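You operate a simulated robot arm through the tools that you are given. There is no shell and no other tool.

Carry out the task below with a simulated robot arm. There is one attempt and no reset: what you move stays moved.

JOB
Lid the trailer's crate and fix both brackets over it, buckles shut.
Fine: one bracket each side of the knob.

The check looks at the end state, three seconds after you hand in, the way a careful person would. Anything else that was tipped, shoved, dropped, spilled or broken makes it a failure. Lids that push on must go on centred and level and be pressed home; caps that screw on are set level and turned clockwise until they are tight.

ROBOT AND FRAMES
A 7-joint arm with a two-finger parallel gripper, fixed in place. Base frame: the origin is at the foot of the arm, x ahead of it, y to its left, z up. Units: cm, degrees, N and s.
Its first joint turns from -166.0 to 166.0 degrees. Payload 3.43 kg.
The TCP is the grasp point between the finger pads, 3.4 cm short of the fingertips. In the tool frame z runs along the fingers and y along their closing line. The gripper opens to 12.8 cm. The fingers are 2.4 cm wide and 1.2 cm thick; the gripper's body (4.8 by 13 cm) begins 9.6 cm behind the TCP.
Orientation is that of the tool frame in the base frame, as a unit quaternion [x, y, z, w]. With the fingers straight down and closing along the base's y, the tool's x points along the base's -x, its y along +y and its z along -z.

CONTROLS
- The arm moves only by the tool apply_moves. Its argument "motion" is a list of rows, each a list of 3 entries, a list of its own where there are three numbers: the shift along the tool's x, y, z in cm, then the turn, a rotation vector about the tool's x, y, z in degrees, then the opening, from 0 (shut) to 1 (fully open). In form: [[[dx, dy, dz], [wx, wy, wz], claw], ...]. A call has 1 to 20 rows; each row is the pose to reach, as a shift and turn from the pose commanded when the call began, along the tool's axes at that moment. Rows are played at 5 a second. More than 5 cm and 8.6 degrees between two rows, or a gripper value outside its range, and nothing of the call is played. Where a pose cannot be reached the arm comes as near as it can. A force on the tool above 40 N (or 10 N above the force at the start of the call, whichever is more), or a blocked arm, ends the call early, and 0.2 s more pass. The fingers move at their own pace (about 15.3 cm/s each) and stop on an object; they squeeze with about 27 N. The grip force told is the motor's: it shows also when the fingers shut on nothing. Time passes only in rows, and 0.2 s behind the last, so rows that repeat a pose let the fingers close. The reply holds the time, the measured pose of the TCP, the force on the tool along the base axes, the opening and the grip force, in the units named above and with some noise, with the torque about the TCP (base axes, N m) and any sound that the robot's microphone picked up.
- Cameras (640 x 400 px; columns grow to the right, rows downward): "scene" is fixed at [21.87, -50.45, 132.78]; the picture's right is [0.82, -0.58, 0.00], its down [-0.24, -0.34, -0.91] and it looks along [0.53, 0.74, -0.41] (base axes); focal length 336 px, centre (320, 200). "wrist" rides on the gripper at [7.6, -1.1, -16] in the tool frame; the picture's right is [0.15, 0.99, 0.00], its down [-0.88, 0.13, -0.46] and it looks along [-0.45, 0.07, 0.89] (tool axes); focal length 234 px, centre (320, 200). There is no depth. A picture from a camera that has moved, and an enlarged one, comes with that camera's place and axes in the base frame and with its lens. The place of the scene camera against the robot may be out by one fixed shift of up to 1.2 cm in any direction.
- grab_frame(camera): a new picture of that camera. The clock stands still meanwhile.
- inspect(camera, box): a new picture of the part [left, top, right, bottom] of that camera's present view, enlarged. The clock stands still meanwhile.
- close_job(): hands the job in; it is judged then, once.

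Nothing tells you positions but the pictures and the camera data. Unless the task says otherwise, let go and move clear before handing in.

The tools are called after "Request:" as a command line: name --argument value ..., lists and objects as JSON in quotes. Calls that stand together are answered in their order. apply_moves: Moves the arm, as the interface text tells. Its arguments: {"type":"object","properties":{"motion":{"type":"array","items":{"type":"array"}}},"required":["motion"]} The other tools are called the same way: grab_frame (camera) takes a picture; inspect (camera, box) takes an enlarged picture of a part of a camera's view; close_job () hands the job in.

At the start:

```text
t: 0.0
eef_pos: [47.89, 38.03, 107.38]
tool_rot: [-0.001, 1.0, 0.0, -0.001]
ft_force: [0.0, -0.7, -0.6]
ft_torque: [0.01, 0.0, -0.02]
grip_width: 12.79
grip_force: 0.1
```

scene: 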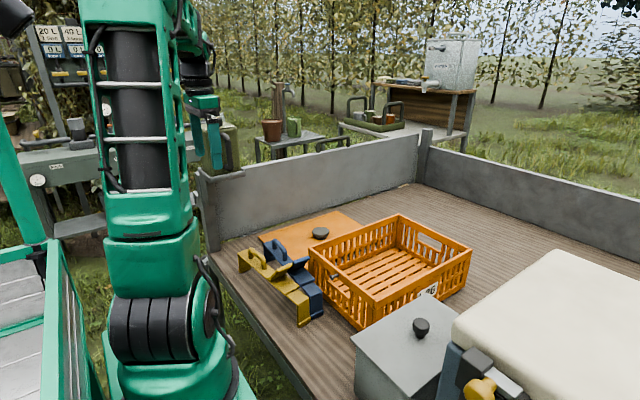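
wrist: 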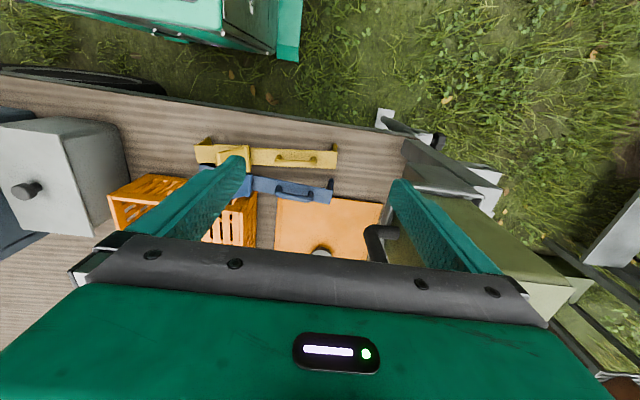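

I see an orange crate on a trailer bed, an orange lid with a dark knob next to it, and a yellow and a blue bracket with buckles. I'll look closer before moving.

Request:
inspect --camera "scene" --box '[200, 190, 360, 340]'

Request:
inspect --camera "scene" --box '[290, 190, 490, 340]'

Request:
inspect --camera "wrist" --box '[180, 110, 420, 260]'

Request:
inspect --camera "scene" --box '[340, 240, 640, 400]'

```text
2.67 times, centred on (280, 265) of scene
camera zoom: at [21.87, -50.45, 132.78], right [0.82, -0.58, 0.0], down [-0.24, -0.34, -0.91], along [0.53, 0.74, -0.41], focal length 897 px, centre (427, 27)
```

zoom: 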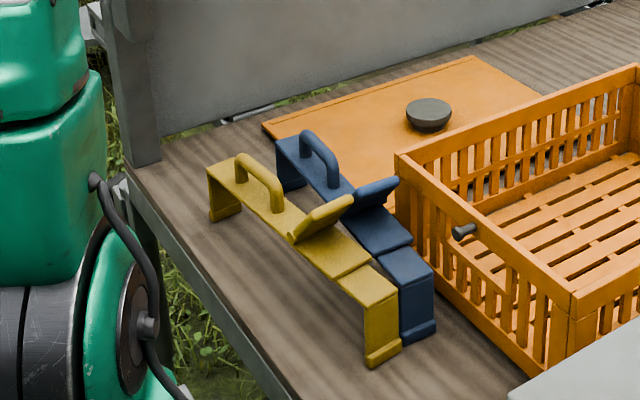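

```text
2.67 times, centred on (390, 265) of scene
camera zoom: at [21.87, -50.45, 132.78], right [0.82, -0.58, 0.0], down [-0.24, -0.34, -0.91], along [0.53, 0.74, -0.41], focal length 897 px, centre (133, 27)
```

zoom: 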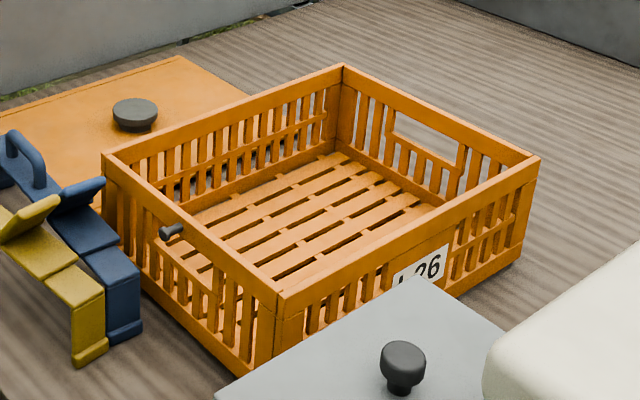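

```text
2.67 times, centred on (300, 185) of wrist
camera zoom: at [40.4, 36.79, 123.46], right [-0.15, 0.99, 0.0], down [0.88, 0.13, 0.45], along [0.45, 0.07, -0.89], focal length 624 px, centre (373, 240)
```

zoom: 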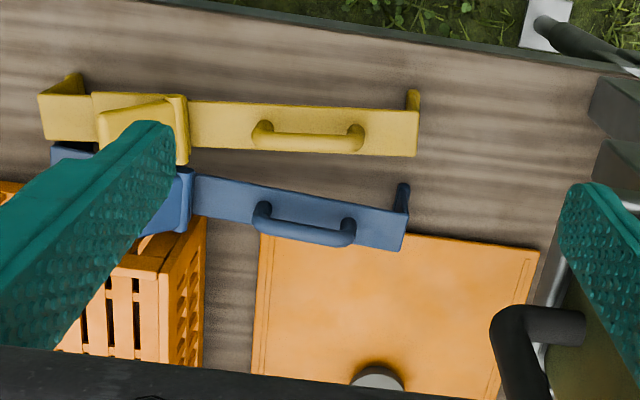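

```text
2.13 times, centred on (490, 320) of scene
camera zoom: at [21.87, -50.45, 132.78], right [0.82, -0.58, 0.0], down [-0.24, -0.34, -0.91], along [0.53, 0.74, -0.41], focal length 718 px, centre (-43, -56)
```

zoom: 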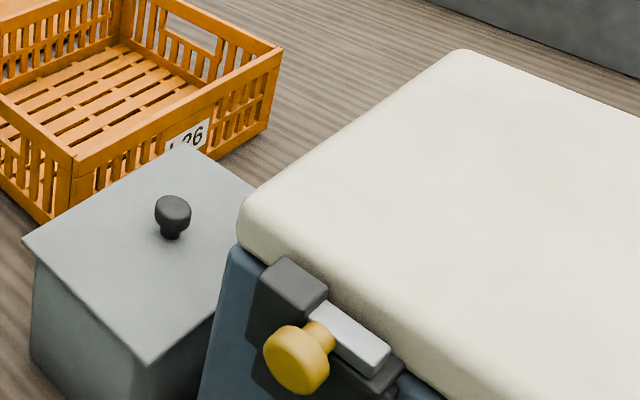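

The lid lies flat beyond the brackets, with its knob near (90, 44, 64). I'll close the fingers and shift the wrist camera to get clear views for triangulation.

Request:
apply_moves --motion '[[[0, -3, 0], [0, 0, 0], 0.5], [[2, -6, 0], [0, 0, 0], 0], [[4, -9, 0], [0, 0, 0], 0], [[6, -12, 0], [0, 0, 0], 0], [[8, -15, 0], [0, 0, 0], 0], [[8, -18, 0], [0, 0, 0], 0], [[8, -18, 0], [0, 0, 0], 0]]'

Request:
grab_frame --camera "wrist"

Request:
grab_frame --camera "scene"

```text
t: 1.6
eef_pos: [38.34, 20.08, 108.09]
tool_rot: [0.0, 1.0, 0.0, 0.006]
ft_force: [0.7, 0.6, 0.2]
ft_torque: [0.0, 0.02, -0.01]
grip_width: 0.0
grip_force: 27.4
```

```text
taken
camera wrist: at [30.66, 18.89, 123.99], right [-0.15, 0.99, 0.0], down [0.88, 0.13, 0.47], along [0.46, 0.07, -0.88], focal length 234 px, centre (320, 200)
```

wrist: 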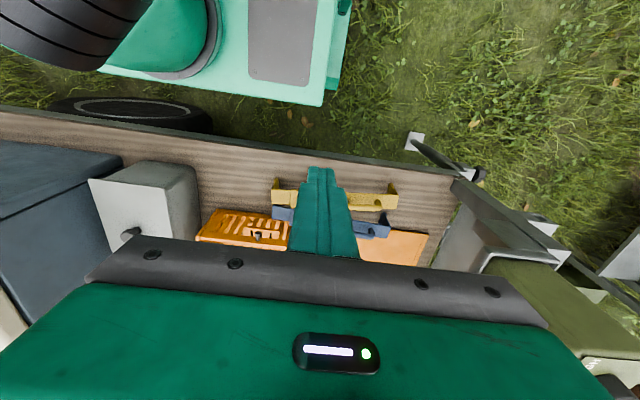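

```text
taken
```

scene: 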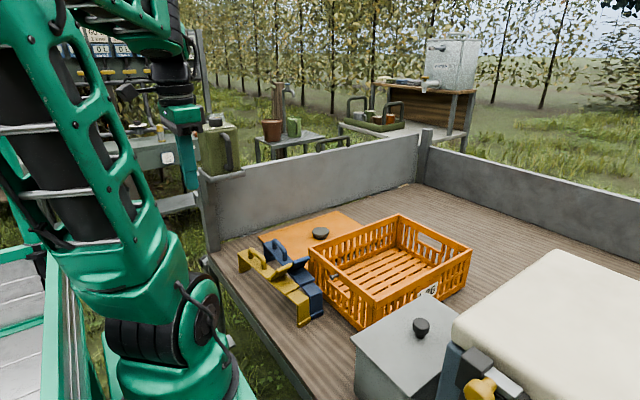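

The crate sits roughly at x 70–110, y −5–23 with its rim at z ≈ 76. The lid is beyond it at y ≈ 30–57. I'll bring the wrist camera out over the area for accurate views.

Request:
apply_moves --motion '[[[-4, 1.5, 0], [0, 0, 0], 0], [[-8, 3, 0], [0, 0, 0], 0], [[-12, 5, 0], [0, 0, 0], 0], [[-16, 7, 0], [0, 0, 0], 0], [[-20, 9, 0], [0, 0, 0], 0], [[-24, 11, 0], [0, 0, 0], 0], [[-28, 13, 1], [0, 0, 0], 0], [[-32, 15, 2], [0, 0, 0], 0], [[-35, 15, 3], [0, 0, 0], 0], [[-35, 15, 3], [0, 0, 0], 0]]'

Request:
grab_frame --camera "wrist"

Request:
grab_frame --camera "scene"

```text
t: 3.8
eef_pos: [73.39, 34.79, 105.27]
tool_rot: [0.0, 1.0, 0.001, 0.006]
ft_force: [-0.4, -0.8, 0.4]
ft_torque: [-0.02, -0.01, 0.02]
grip_width: 0.0
grip_force: 27.0
```

```text
taken
camera wrist: at [65.82, 33.67, 121.27], right [-0.15, 0.99, 0.0], down [0.88, 0.13, 0.47], along [0.46, 0.07, -0.88], focal length 234 px, centre (320, 200)
```

wrist: 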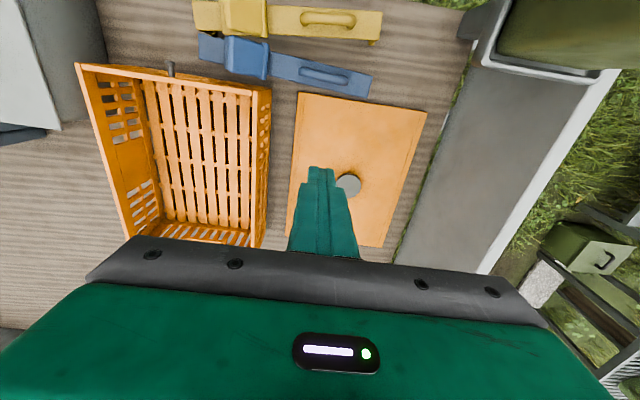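

```text
taken
```

scene: 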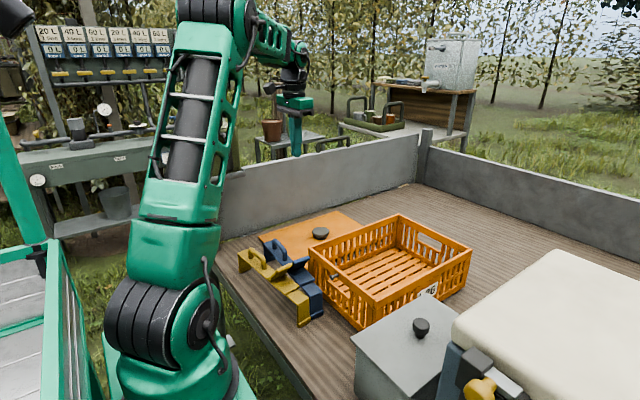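

Now I have a good overhead view of the crate, lid, and both brackets. I'll zoom in on each for measurement.

Request:
inspect --camera "wrist" --box '[180, 0, 400, 130]'

Request:
inspect --camera "wrist" --box '[270, 80, 450, 260]'

Request:
inspect --camera "wrist" --box '[60, 50, 290, 250]'

```text
2.91 times, centred on (290, 65) of wrist
camera zoom: at [65.82, 33.67, 121.27], right [-0.15, 0.99, 0.0], down [0.88, 0.13, 0.47], along [0.46, 0.07, -0.88], focal length 681 px, centre (407, 593)
```

zoom: 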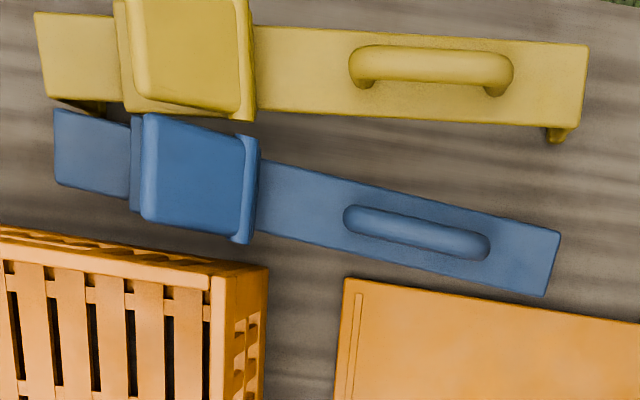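

```text
2.22 times, centred on (360, 170) of wrist
camera zoom: at [65.82, 33.67, 121.27], right [-0.15, 0.99, 0.0], down [0.88, 0.13, 0.47], along [0.46, 0.07, -0.88], focal length 520 px, centre (231, 267)
```

zoom: 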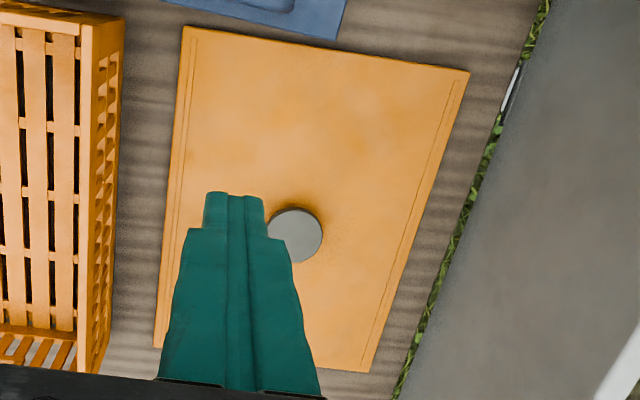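

```text
2.00 times, centred on (175, 150) of wrist
camera zoom: at [65.82, 33.67, 121.27], right [-0.15, 0.99, 0.0], down [0.88, 0.13, 0.47], along [0.46, 0.07, -0.88], focal length 468 px, centre (610, 300)
```

zoom: 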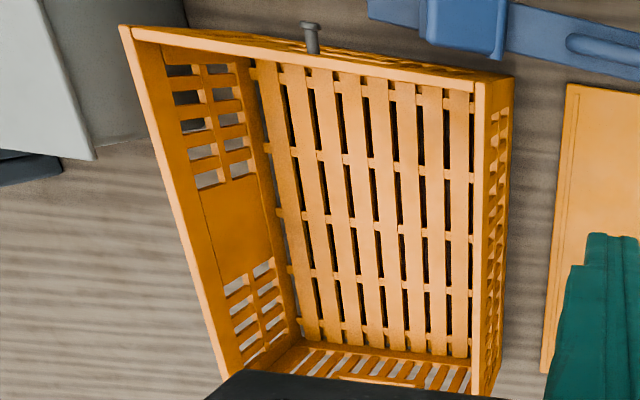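

Triangulating gives: the crate at x≈70–111, y≈−7–23; the lid centred near (88.5, 44); the brackets about 33 cm long, with tops at z≈70. Next I'll zoom in on the buckles.

Request:
inspect --camera "scene" --box '[230, 235, 330, 330]'

Request:
apply_moves --motion '[[[3, -3, 2], [0, 0, 0], 0], [[6, -6, 4], [0, 0, 0], 0], [[9, -9, 6], [0, 0, 0], 0], [[9, -9, 9], [0, 0, 0], 0], [[9, -9, 9], [0, 0, 0], 0], [[9, -9, 9], [0, 0, 0], 0], [[9, -9, 9], [0, 0, 0], 0]]'

Request:
grab_frame --camera "wrist"

```text
4.21 times, centred on (280, 282) of scene
camera zoom: at [21.87, -50.45, 132.78], right [0.82, -0.58, 0.0], down [-0.24, -0.34, -0.91], along [0.53, 0.74, -0.41], focal length 1417 px, centre (488, -147)
```

zoom: 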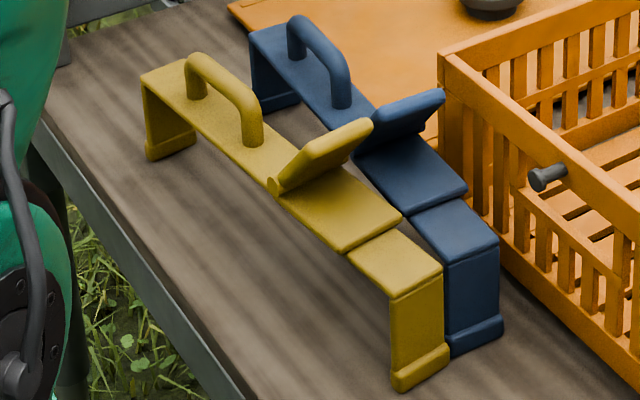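

```text
t: 5.4
eef_pos: [64.6, 25.92, 96.16]
tool_rot: [0.001, 1.0, 0.0, 0.006]
ft_force: [0.5, 0.0, 0.6]
ft_torque: [0.0, 0.03, -0.02]
grip_width: 0.0
grip_force: 27.2
```

```text
taken
camera wrist: at [56.87, 24.71, 112.08], right [-0.15, 0.99, 0.0], down [0.88, 0.13, 0.47], along [0.46, 0.07, -0.88], focal length 234 px, centre (320, 200)
```

wrist: 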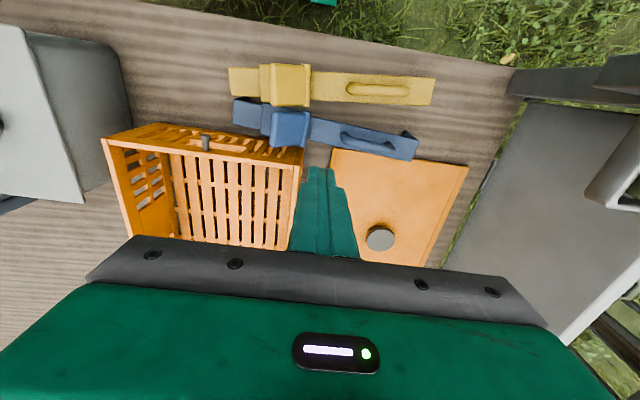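

The levers are hinged near the handles and rise toward −y, so pressing the raised end down should shut them. I'll zoom in on the wrist view to refine the geometry.

Request:
inspect --camera "wrist" --box '[220, 50, 450, 170]'

Request:
inspect --camera "wrist" --box '[310, 130, 480, 270]'

Request:
inspect --camera "wrist" --box '[90, 110, 320, 250]'

```text
2.78 times, centred on (335, 110) of wrist
camera zoom: at [56.87, 24.71, 112.08], right [-0.15, 0.99, 0.0], down [0.88, 0.13, 0.47], along [0.46, 0.07, -0.88], focal length 652 px, centre (278, 450)
```

zoom: 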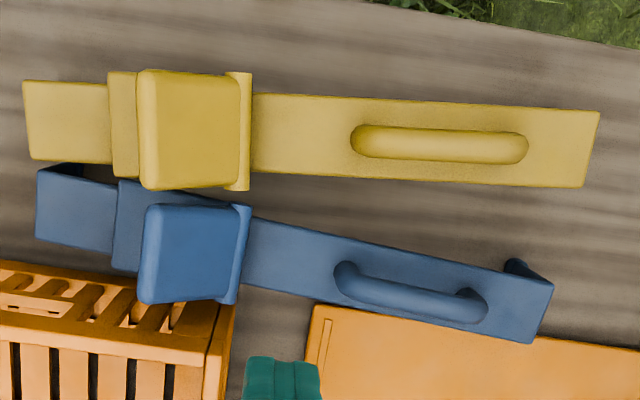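

```text
2.86 times, centred on (395, 200) of wrist
camera zoom: at [56.87, 24.71, 112.08], right [-0.15, 0.99, 0.0], down [0.88, 0.13, 0.47], along [0.46, 0.07, -0.88], focal length 669 px, centre (106, 200)
```

zoom: 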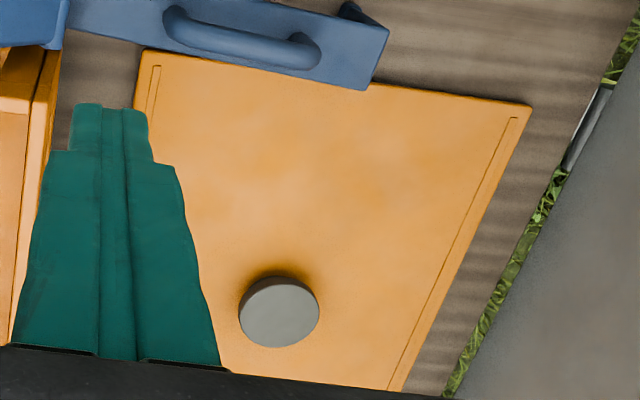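

```text
2.78 times, centred on (205, 180) of wrist
camera zoom: at [56.87, 24.71, 112.08], right [-0.15, 0.99, 0.0], down [0.88, 0.13, 0.47], along [0.46, 0.07, -0.88], focal length 652 px, centre (640, 256)
```

zoom: 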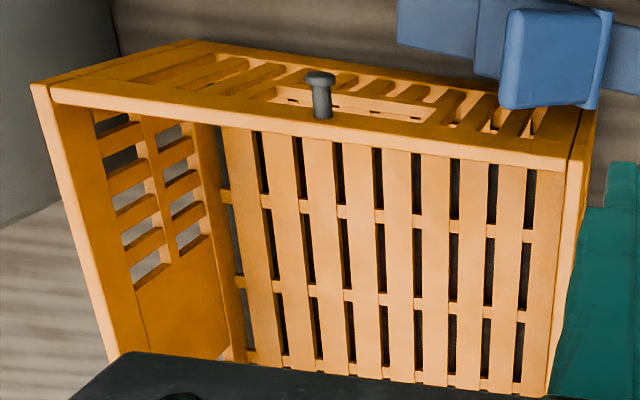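

Measured: lid top z≈63.2 with its knob at about (89.5, 44.7), top z≈66.2; crate rim z≈75.5. The lid is near the edge of reach, so I'll open the gripper, move above the knob, and check whether I can get there.

Request:
apply_moves --motion '[[[-4, 3, 0], [0, 0.7, 0], 0.5], [[-8, 6, 0], [0, 0.7, 0], 1], [[-12, 9, 1], [0, 0.7, 0], 1], [[-16, 12, 3], [0, 0.7, 0], 1], [[-19.5, 14.5, 5], [0, 0.7, 0], 1], [[-22, 17, 7], [0, 0.7, 0], 1], [[-24, 18.5, 9], [0, 0.7, 0], 1], [[-25, 18.7, 11], [0, 0.7, 0], 1], [[-25, 18.7, 11], [0, 0.7, 0], 1], [[-25, 18.7, 11], [0, 0.7, 0], 1]]'

Request:
grab_frame --camera "wrist"

Request:
grab_frame --camera "scene"

```text
refused: row 3 steps farther than a row can; nothing moved
```

```text
taken
camera wrist: at [56.87, 24.71, 112.08], right [-0.15, 0.99, 0.0], down [0.88, 0.13, 0.47], along [0.46, 0.07, -0.88], focal length 234 px, centre (320, 200)
```

wrist: 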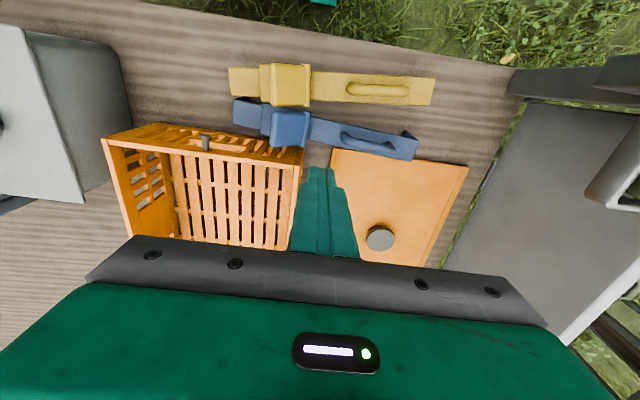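

```text
taken
```

scene: 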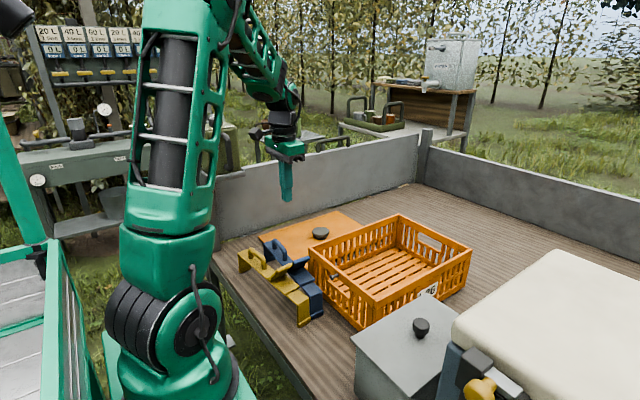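

A row step was slightly too long, so nothing moved. I'll resend the same path to the knob with smaller steps.

Request:
apply_moves --motion '[[[-3, 2.2, 0], [0, 0.7, 0], 0.5], [[-6, 4.4, 0], [0, 0.7, 0], 1], [[-9, 6.6, 1], [0, 0.7, 0], 1], [[-12, 8.8, 2], [0, 0.7, 0], 1], [[-15, 11, 3.5], [0, 0.7, 0], 1], [[-18, 13.2, 5], [0, 0.7, 0], 1], [[-20.5, 15.2, 6.5], [0, 0.7, 0], 1], [[-23, 17, 8], [0, 0.7, 0], 1], [[-25, 18.7, 9.5], [0, 0.7, 0], 1], [[-25, 18.7, 11], [0, 0.7, 0], 1], [[-25, 18.7, 11], [0, 0.7, 0], 1], [[-25, 18.7, 11], [0, 0.7, 0], 1]]'

Request:
grab_frame --camera "wrist"

Request:
grab_frame --camera "scene"

```text
t: 8.0
eef_pos: [89.82, 44.7, 85.44]
tool_rot: [0.0, 1.0, -0.001, -0.001]
ft_force: [-0.9, 0.0, 0.3]
ft_torque: [0.02, 0.01, -0.03]
grip_width: 12.79
grip_force: 0.1
```

```text
taken
camera wrist: at [82.37, 43.54, 101.56], right [-0.15, 0.99, 0.0], down [0.88, 0.13, 0.45], along [0.45, 0.07, -0.89], focal length 234 px, centre (320, 200)
```

wrist: 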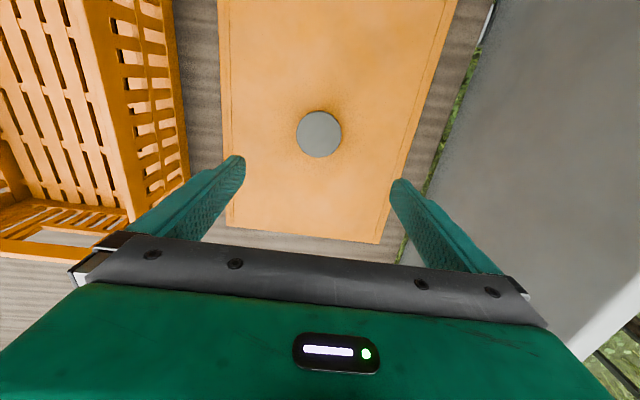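

```text
taken
```

scene: 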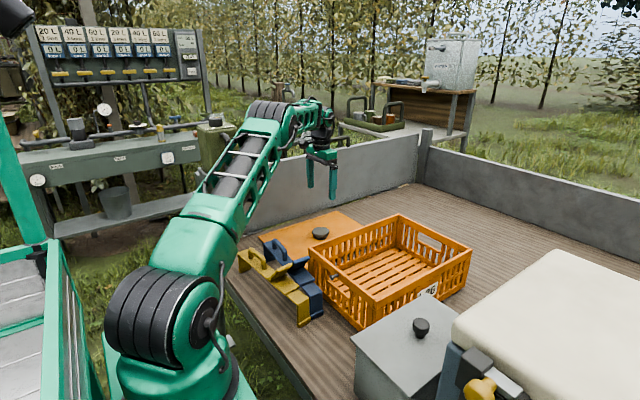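

The arm reaches here with the tool plumb. I'll zoom in to centre on the knob and measure the lid's yaw before descending.

Request:
inspect --camera "wrist" --box '[200, 0, 480, 250]'

Request:
inspect --camera "wrist" --box '[0, 0, 250, 250]'

Request:
inspect --camera "scene" --box '[255, 205, 375, 275]'

```text
1.60 times, centred on (340, 125) of wrist
camera zoom: at [82.37, 43.54, 101.56], right [-0.15, 0.99, 0.0], down [0.88, 0.13, 0.45], along [0.45, 0.07, -0.89], focal length 375 px, centre (288, 320)
```

zoom: 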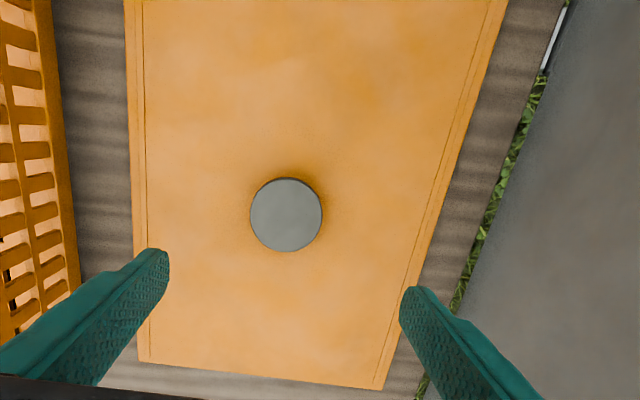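

```text
1.60 times, centred on (125, 125) of wrist
camera zoom: at [82.37, 43.54, 101.56], right [-0.15, 0.99, 0.0], down [0.88, 0.13, 0.45], along [0.45, 0.07, -0.89], focal length 375 px, centre (632, 320)
```

zoom: 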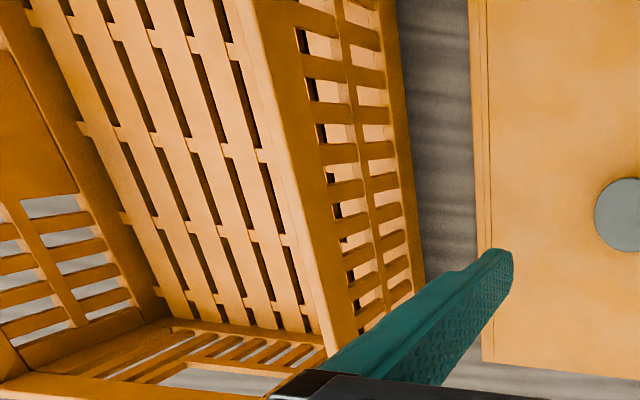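

```text
5.33 times, centred on (315, 240) of scene
camera zoom: at [21.87, -50.45, 132.78], right [0.82, -0.58, 0.0], down [-0.24, -0.34, -0.91], along [0.53, 0.74, -0.41], focal length 1795 px, centre (347, -13)
```

zoom: 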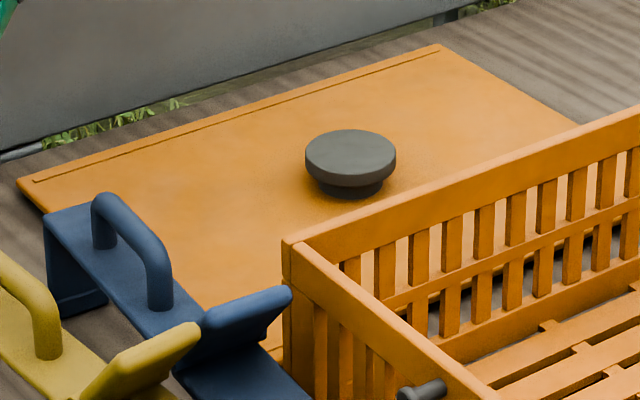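

The knob is a disc about 6.7 cm across at (89.3, 44.5), and the lid is square to the axes. I'll get one more zoom of the crate rim from here to fix its exact y edge and height.

Request:
inspect --camera "wrist" --box '[60, 0, 200, 130]'

Request:
inspect --camera "wrist" --box '[60, 120, 200, 250]'

Request:
inspect --camera "scene" --box '[300, 205, 400, 265]'

Request:
inspect --camera "scene" --box '[390, 205, 490, 275]'

Request:
inspect --camera "scene" --box '[310, 250, 410, 340]'

```text
3.08 times, centred on (130, 65) of wrist
camera zoom: at [82.37, 43.54, 101.56], right [-0.15, 0.99, 0.0], down [0.88, 0.13, 0.45], along [0.45, 0.07, -0.89], focal length 720 px, centre (905, 615)
```

zoom: 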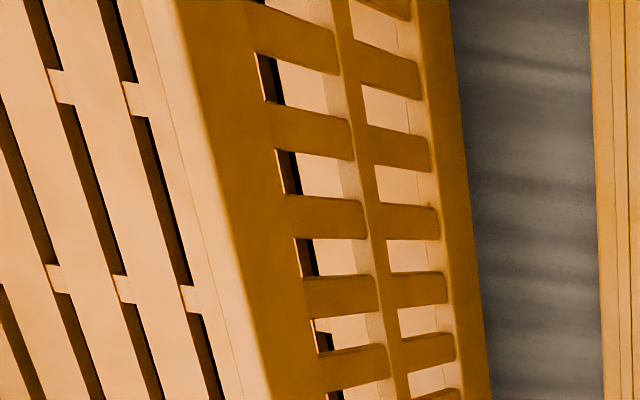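

```text
3.08 times, centred on (130, 185) of wrist
camera zoom: at [82.37, 43.54, 101.56], right [-0.15, 0.99, 0.0], down [0.88, 0.13, 0.45], along [0.45, 0.07, -0.89], focal length 720 px, centre (905, 246)
```

zoom: 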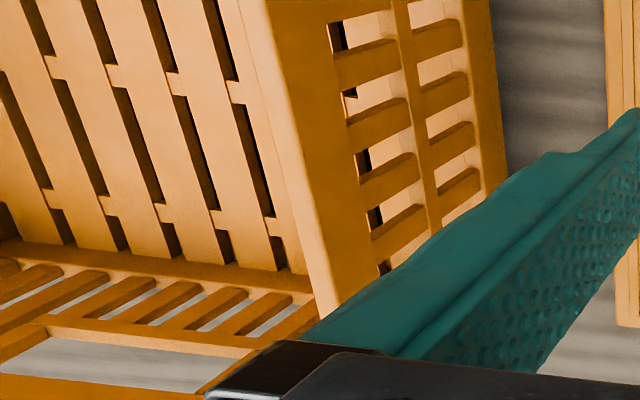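

```text
6.40 times, centred on (350, 235) of scene
camera zoom: at [21.87, -50.45, 132.78], right [0.82, -0.58, 0.0], down [-0.24, -0.34, -0.91], along [0.53, 0.74, -0.41], focal length 2154 px, centre (128, -24)
```

zoom: 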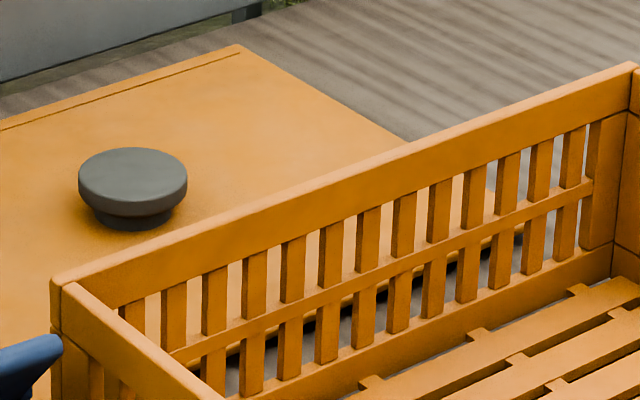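

```text
5.71 times, centred on (440, 240) of scene
camera zoom: at [21.87, -50.45, 132.78], right [0.82, -0.58, 0.0], down [-0.24, -0.34, -0.91], along [0.53, 0.74, -0.41], focal length 1923 px, centre (-366, -29)
```

zoom: 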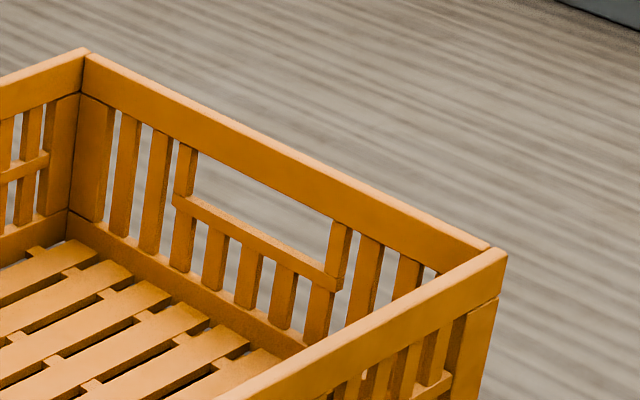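

```text
4.44 times, centred on (360, 295) of scene
camera zoom: at [21.87, -50.45, 132.78], right [0.82, -0.58, 0.0], down [-0.24, -0.34, -0.91], along [0.53, 0.74, -0.41], focal length 1496 px, centre (142, -222)
```

zoom: 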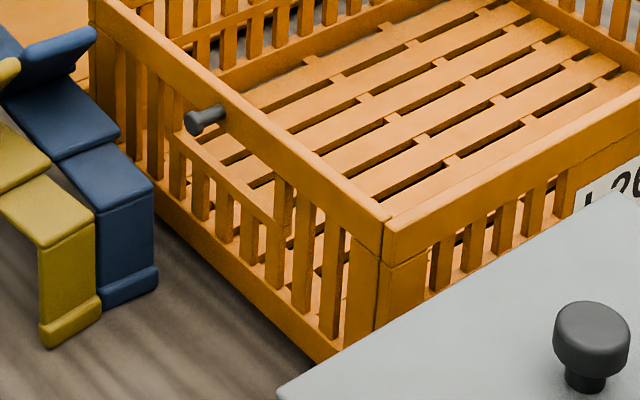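

The crate rim is at z≈76.3 and its centre at about (90.2, 8.1). Now I'll descend partway toward the knob and recheck alignment.

Request:
apply_moves --motion '[[[0.2, -0.1, 4], [0, 0, 0], 1], [[0.4, -0.2, 8], [0, 0, 0], 1], [[0.5, -0.2, 11], [0, 0, 0], 1], [[0.5, -0.2, 13], [0, 0, 0], 1], [[0.5, -0.2, 13], [0, 0, 0], 1], [[0.5, -0.2, 13], [0, 0, 0], 1]]'

Request:
grab_frame --camera "wrist"

Request:
inspect --camera "scene" --box '[255, 150, 375, 275]'

```text
t: 9.4
eef_pos: [89.21, 44.68, 72.45]
tool_rot: [-0.001, 1.0, 0.0, 0.0]
ft_force: [0.6, -0.3, 0.6]
ft_torque: [-0.03, 0.0, 0.02]
grip_width: 12.83
grip_force: 0.0
```

```text
taken
camera wrist: at [81.71, 43.53, 88.48], right [-0.15, 0.99, 0.0], down [0.88, 0.13, 0.45], along [0.45, 0.07, -0.89], focal length 234 px, centre (320, 200)
```

wrist: 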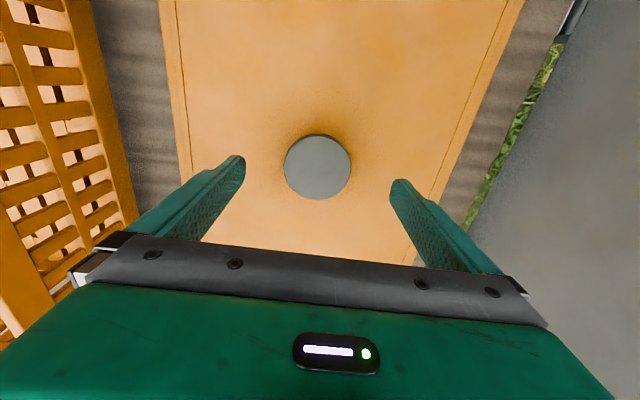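

```text
3.20 times, centred on (315, 212) of scene
camera zoom: at [21.87, -50.45, 132.78], right [0.82, -0.58, 0.0], down [-0.24, -0.34, -0.91], along [0.53, 0.74, -0.41], focal length 1077 px, centre (336, 160)
```

zoom: 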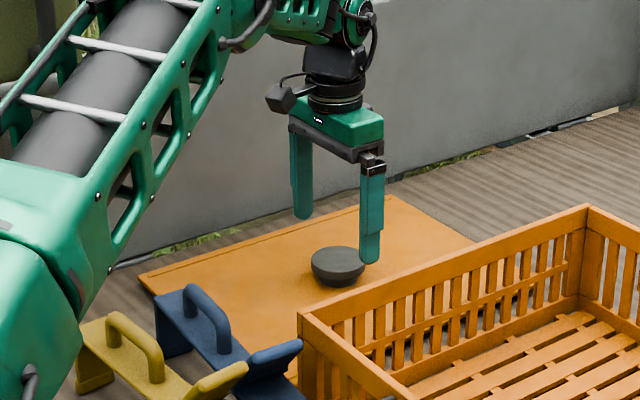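

The knob is at (89.3, 44.5), between the open fingers. I'll lower to z≈67.4 and close on it.

Request:
apply_moves --motion '[[[0, -0.15, 2], [0, 0, 0], 1], [[0, -0.15, 3.5], [0, 0, 0], 1], [[0, -0.15, 4.5], [0, 0, 0], 1], [[0, -0.15, 5], [0, 0, 0], 1], [[0, -0.15, 5], [0, 0, 0], 1], [[0, -0.15, 5], [0, 0, 0], 1]]'

Request:
inspect --camera "scene" --box '[275, 190, 375, 260]'

Request:
grab_frame --camera "wrist"

```text
t: 10.8
eef_pos: [89.35, 44.46, 67.5]
tool_rot: [0.0, 1.0, -0.001, -0.001]
ft_force: [0.0, -0.3, 0.3]
ft_torque: [0.03, -0.02, -0.02]
grip_width: 12.79
grip_force: 0.0
```

```text
5.71 times, centred on (325, 225) of scene
camera zoom: at [21.87, -50.45, 132.78], right [0.82, -0.58, 0.0], down [-0.24, -0.34, -0.91], along [0.53, 0.74, -0.41], focal length 1923 px, centre (291, 57)
```

zoom: 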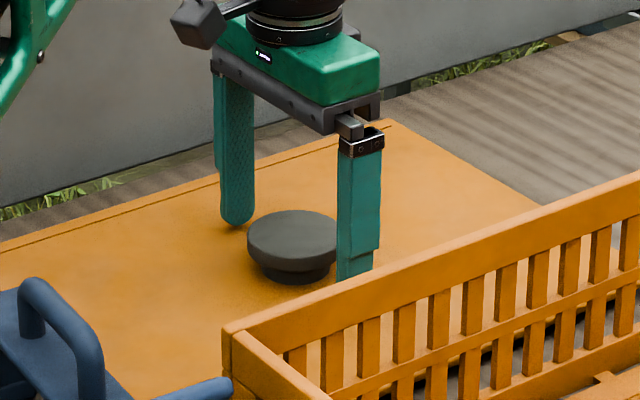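

```text
taken
camera wrist: at [81.84, 43.24, 83.59], right [-0.15, 0.99, 0.0], down [0.88, 0.13, 0.45], along [0.45, 0.07, -0.89], focal length 234 px, centre (320, 200)
```

wrist: 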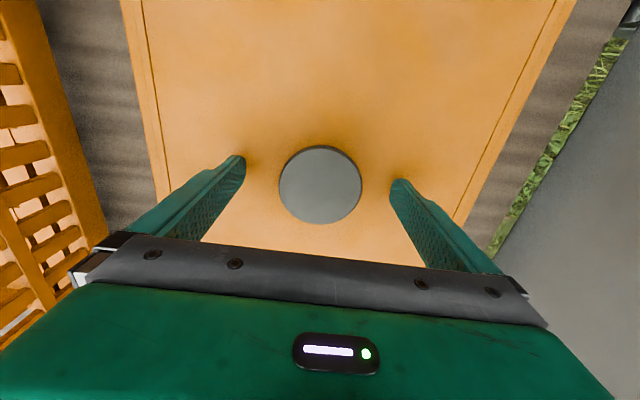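

The fingers straddle the knob. Closing the grip.

Request:
apply_moves --motion '[[[0, 0, 0], [0, 0, 0], 0.6], [[0, 0, 0], [0, 0, 0], 0.4], [[0, 0, 0], [0, 0, 0], 0.2], [[0, 0, 0], [0, 0, 0], 0.1], [[0, 0, 0], [0, 0, 0], 0.0], [[0, 0, 0], [0, 0, 0], 0.0]]'

Request:
inspect --camera "scene" --box '[275, 190, 375, 260]'

```text
t: 12.2
eef_pos: [89.26, 44.36, 67.57]
tool_rot: [0.0, 1.0, 0.0, -0.001]
ft_force: [-1.9, 1.8, 0.5]
ft_torque: [0.08, 0.02, 0.05]
grip_width: 6.75
grip_force: 26.5
```

```text
5.71 times, centred on (325, 225) of scene
camera zoom: at [21.87, -50.45, 132.78], right [0.82, -0.58, 0.0], down [-0.24, -0.34, -0.91], along [0.53, 0.74, -0.41], focal length 1923 px, centre (291, 57)
```

zoom: 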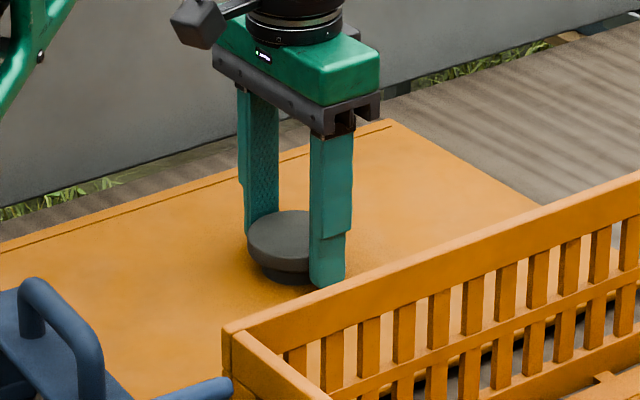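

The grip is solid at 6.75 cm wide. I'll lift slowly and check that the lid hangs level.

Request:
apply_moves --motion '[[[0, 0, -0.5], [0, 0, 0], 0], [[0, 0, -1], [0, 0, 0], 0], [[0, 0, -2], [0, 0, 0], 0], [[0, 0, -3], [0, 0, 0], 0], [[0, 0, -4], [0, 0, 0], 0], [[0, 0, -4], [0, 0, 0], 0]]'

Request:
grab_frame --camera "scene"

Request:
grab_frame --camera "wrist"

```text
t: 13.6
eef_pos: [89.21, 44.42, 71.72]
tool_rot: [0.001, 1.0, 0.0, 0.0]
ft_force: [0.2, 0.3, -3.4]
ft_torque: [0.03, -0.02, 0.03]
grip_width: 6.72
grip_force: 26.5
```

```text
taken
```

scene: 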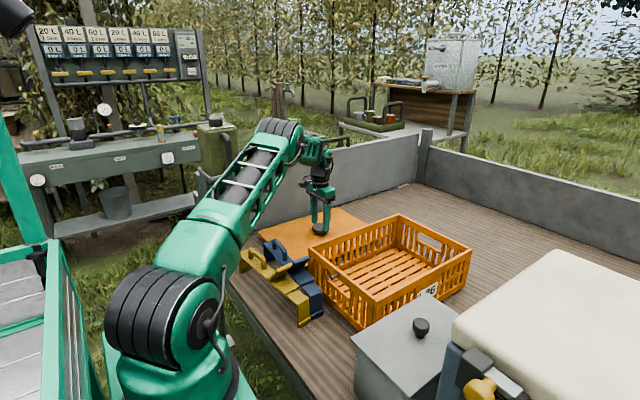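

```text
taken
camera wrist: at [81.73, 43.16, 87.69], right [-0.15, 0.99, 0.0], down [0.88, 0.13, 0.45], along [0.45, 0.07, -0.89], focal length 234 px, centre (320, 200)
```

wrist: 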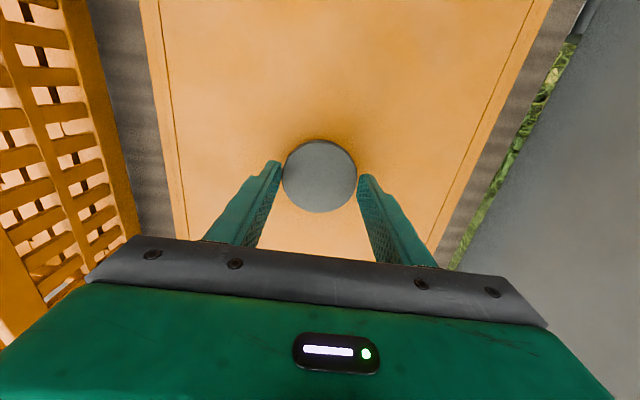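

The knob looks smaller in the wrist view than when I gripped it, so it may have slipped down the pads. I'll zoom in to check.

Request:
inspect --camera "scene" --box '[245, 180, 375, 270]'

Request:
inspect --camera "wrist" --box '[230, 110, 410, 250]'

Request:
inspect --camera "scene" --box '[295, 195, 345, 245]'

```text
4.44 times, centred on (310, 225) of scene
camera zoom: at [21.87, -50.45, 132.78], right [0.82, -0.58, 0.0], down [-0.24, -0.34, -0.91], along [0.53, 0.74, -0.41], focal length 1496 px, centre (364, 89)
```

zoom: 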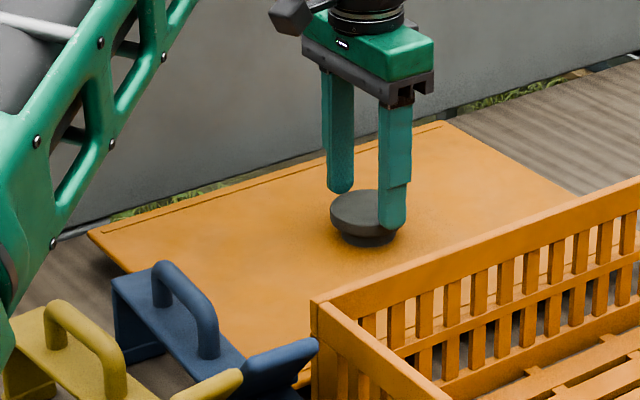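

```text
2.86 times, centred on (320, 180) of wrist
camera zoom: at [81.73, 43.16, 87.69], right [-0.15, 0.99, 0.0], down [0.88, 0.13, 0.45], along [0.45, 0.07, -0.89], focal length 669 px, centre (320, 257)
```

zoom: 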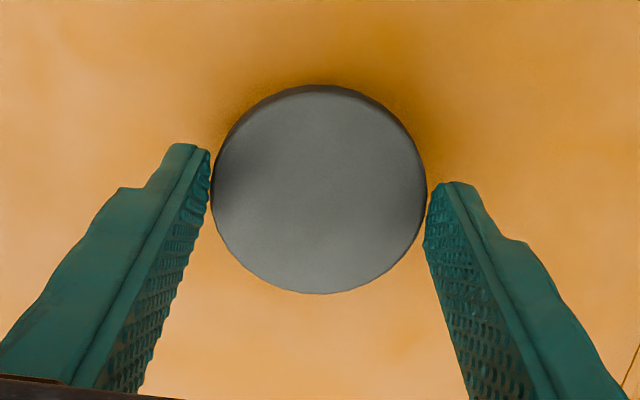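

```text
8.00 times, centred on (320, 220) of scene
camera zoom: at [21.87, -50.45, 132.78], right [0.82, -0.58, 0.0], down [-0.24, -0.34, -0.91], along [0.53, 0.74, -0.41], focal length 2692 px, centre (320, 40)
```

zoom: 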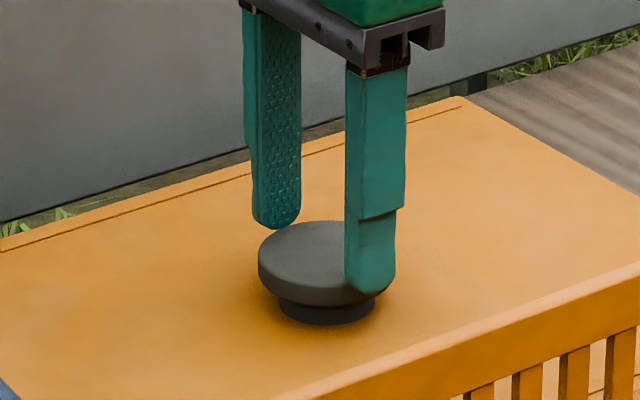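

The lid is off the bed, but the fingers hold only the top of the knob. I'll set it back down and regrip lower.

Request:
apply_moves --motion '[[[0, 0, 0.5], [0, 0, 0], 0], [[0, 0, 1], [0, 0, 0], 0], [[0, 0, 1.5], [0, 0, 0], 0], [[0, 0, 1.8], [0, 0, 0], 0], [[0, 0, 1.8], [0, 0, 0], 0]]'

Request:
inspect --camera "scene" --box '[245, 180, 375, 270]'

Request:
grab_frame --camera "wrist"

```text
t: 14.8
eef_pos: [89.26, 44.4, 69.65]
tool_rot: [0.001, 1.0, 0.0, -0.001]
ft_force: [0.9, 0.6, -2.2]
ft_torque: [0.0, -0.01, 0.04]
grip_width: 6.72
grip_force: 27.0
```

```text
4.44 times, centred on (310, 225) of scene
camera zoom: at [21.87, -50.45, 132.78], right [0.82, -0.58, 0.0], down [-0.24, -0.34, -0.91], along [0.53, 0.74, -0.41], focal length 1496 px, centre (364, 89)
```

zoom: 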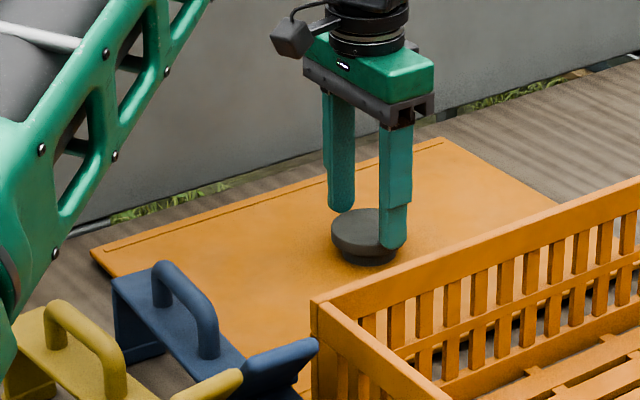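

```text
taken
camera wrist: at [81.8, 43.16, 85.72], right [-0.15, 0.99, 0.0], down [0.88, 0.13, 0.46], along [0.45, 0.07, -0.89], focal length 234 px, centre (320, 200)
```

wrist: 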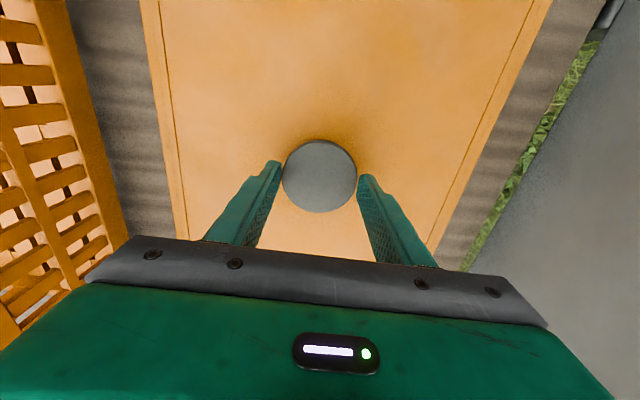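

The knob position relative to the fingers is stable now, but it's only held at the fingertips. I'll lower until it rests, then open, drop further, and regrip.

Request:
apply_moves --motion '[[[0, 0, 0.2], [0, 0, 0], 0], [[0, 0, 0.3], [0, 0, 0], 0.3], [[0, 0, 0.3], [0, 0, 0], 0.8], [[0, 0, 0.3], [0, 0, 0], 0.8], [[0, 0, 1.3], [0, 0, 0], 0.8], [[0, 0, 2.3], [0, 0, 0], 0.8], [[0, 0, 2.8], [0, 0, 0], 0.8], [[0, 0, 2.8], [0, 0, 0], 0.8], [[0, 0, 2.8], [0, 0, 0], 0.8]]'

Request:
inspect --camera "scene" --box '[295, 195, 345, 245]'

Request:
grab_frame --camera "wrist"

```text
t: 16.8
eef_pos: [89.23, 44.37, 67.03]
tool_rot: [0.0, 1.0, 0.0, -0.001]
ft_force: [-1.2, 0.0, 6.4]
ft_torque: [-0.42, 0.06, -0.13]
grip_width: 10.27
grip_force: 0.3
```

```text
8.00 times, centred on (320, 220) of scene
camera zoom: at [21.87, -50.45, 132.78], right [0.82, -0.58, 0.0], down [-0.24, -0.34, -0.91], along [0.53, 0.74, -0.41], focal length 2692 px, centre (320, 40)
```

zoom: 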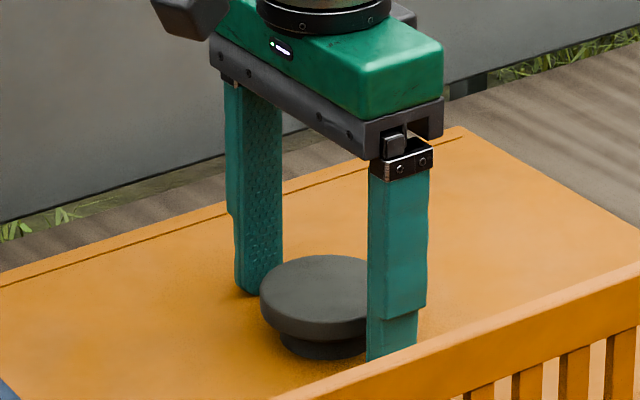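

```text
taken
camera wrist: at [81.81, 43.22, 83.06], right [-0.15, 0.99, 0.0], down [0.88, 0.13, 0.46], along [0.45, 0.07, -0.89], focal length 234 px, centre (320, 200)
```

wrist: 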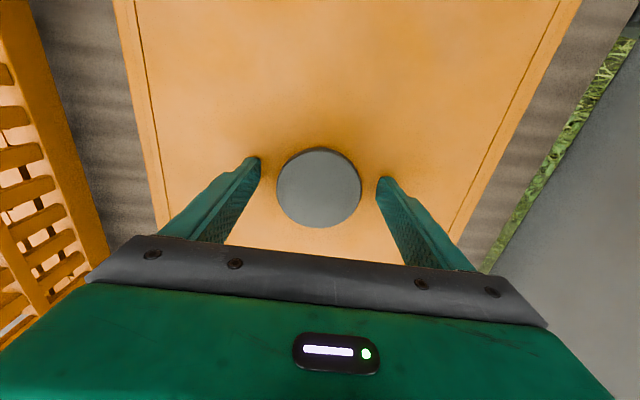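

The fingertips just touched the lid, which puts its top at z≈63.6. I'll back off slightly, close, then lift in small steps.

Request:
apply_moves --motion '[[[0, 0, -0.5], [0, 0, 0], 0.8], [[0, 0, -0.5], [0, 0, 0], 0.8], [[0, 0, -0.5], [0, 0, 0], 0.4], [[0, 0, -0.5], [0, 0, 0], 0.2], [[0, 0, -0.5], [0, 0, 0], 0], [[0, 0, -0.5], [0, 0, 0], 0], [[0, 0, -0.5], [0, 0, 0], 0]]'

Request:
grab_frame --camera "wrist"

Request:
inspect --camera "scene" --box '[295, 195, 345, 245]'

```text
t: 18.4
eef_pos: [89.34, 44.54, 67.47]
tool_rot: [0.001, 1.0, 0.0, -0.001]
ft_force: [0.1, -0.4, -0.2]
ft_torque: [0.02, 0.01, 0.02]
grip_width: 6.75
grip_force: 27.4
```

```text
taken
camera wrist: at [81.83, 43.2, 83.47], right [-0.15, 0.99, 0.0], down [0.88, 0.13, 0.45], along [0.45, 0.07, -0.89], focal length 234 px, centre (320, 200)
```

wrist: 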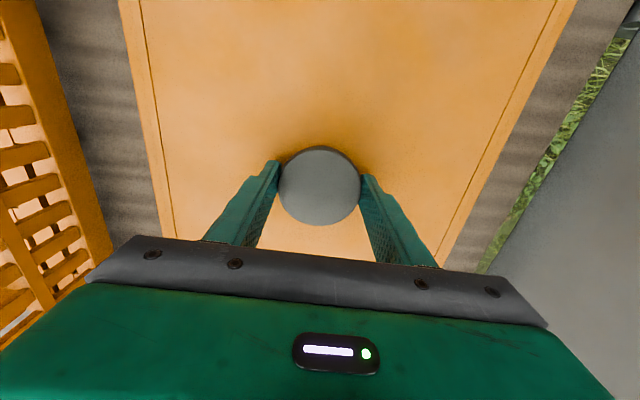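

```text
8.00 times, centred on (320, 220) of scene
camera zoom: at [21.87, -50.45, 132.78], right [0.82, -0.58, 0.0], down [-0.24, -0.34, -0.91], along [0.53, 0.74, -0.41], focal length 2692 px, centre (320, 40)
```

zoom: 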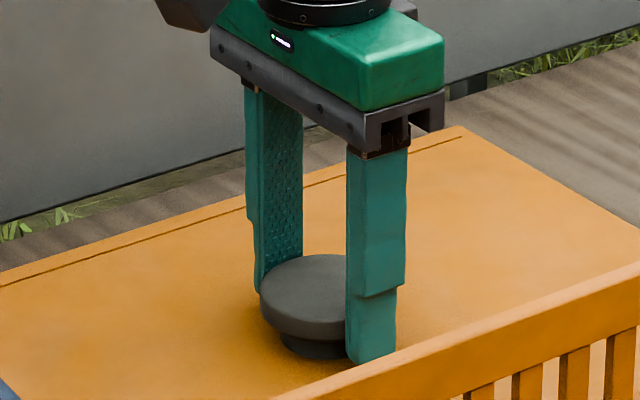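

Regripped lower on the disc. I'll lift 1 cm very slowly and compare.

Request:
apply_moves --motion '[[[0, 0, -0.1], [0, 0, 0], 0], [[0, 0, -0.2], [0, 0, 0], 0], [[0, 0, -0.3], [0, 0, 0], 0], [[0, 0, -0.4], [0, 0, 0], 0], [[0, 0, -0.5], [0, 0, 0], 0], [[0, 0, -0.6], [0, 0, 0], 0], [[0, 0, -0.8], [0, 0, 0], 0], [[0, 0, -1], [0, 0, 0], 0], [[0, 0, -1], [0, 0, 0], 0]]'

Request:
grab_frame --camera "wrist"

Request:
inspect --camera "scene" --box '[295, 195, 345, 245]'

```text
t: 20.4
eef_pos: [89.29, 44.45, 68.52]
tool_rot: [0.001, 1.0, 0.0, 0.0]
ft_force: [-0.7, -0.1, -2.7]
ft_torque: [0.04, 0.03, -0.02]
grip_width: 6.76
grip_force: 27.3
```

```text
taken
camera wrist: at [81.88, 43.25, 84.51], right [-0.15, 0.99, 0.0], down [0.88, 0.13, 0.46], along [0.45, 0.07, -0.89], focal length 234 px, centre (320, 200)
```

wrist: 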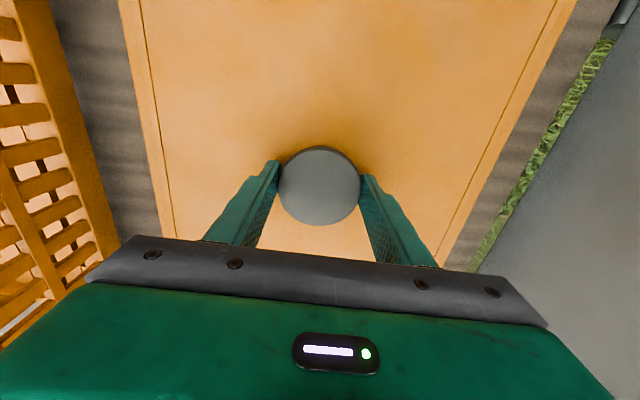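

```text
8.00 times, centred on (320, 220) of scene
camera zoom: at [21.87, -50.45, 132.78], right [0.82, -0.58, 0.0], down [-0.24, -0.34, -0.91], along [0.53, 0.74, -0.41], focal length 2692 px, centre (320, 40)
```

zoom: 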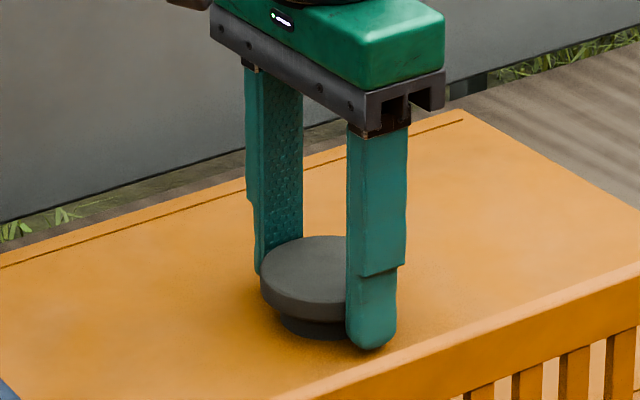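

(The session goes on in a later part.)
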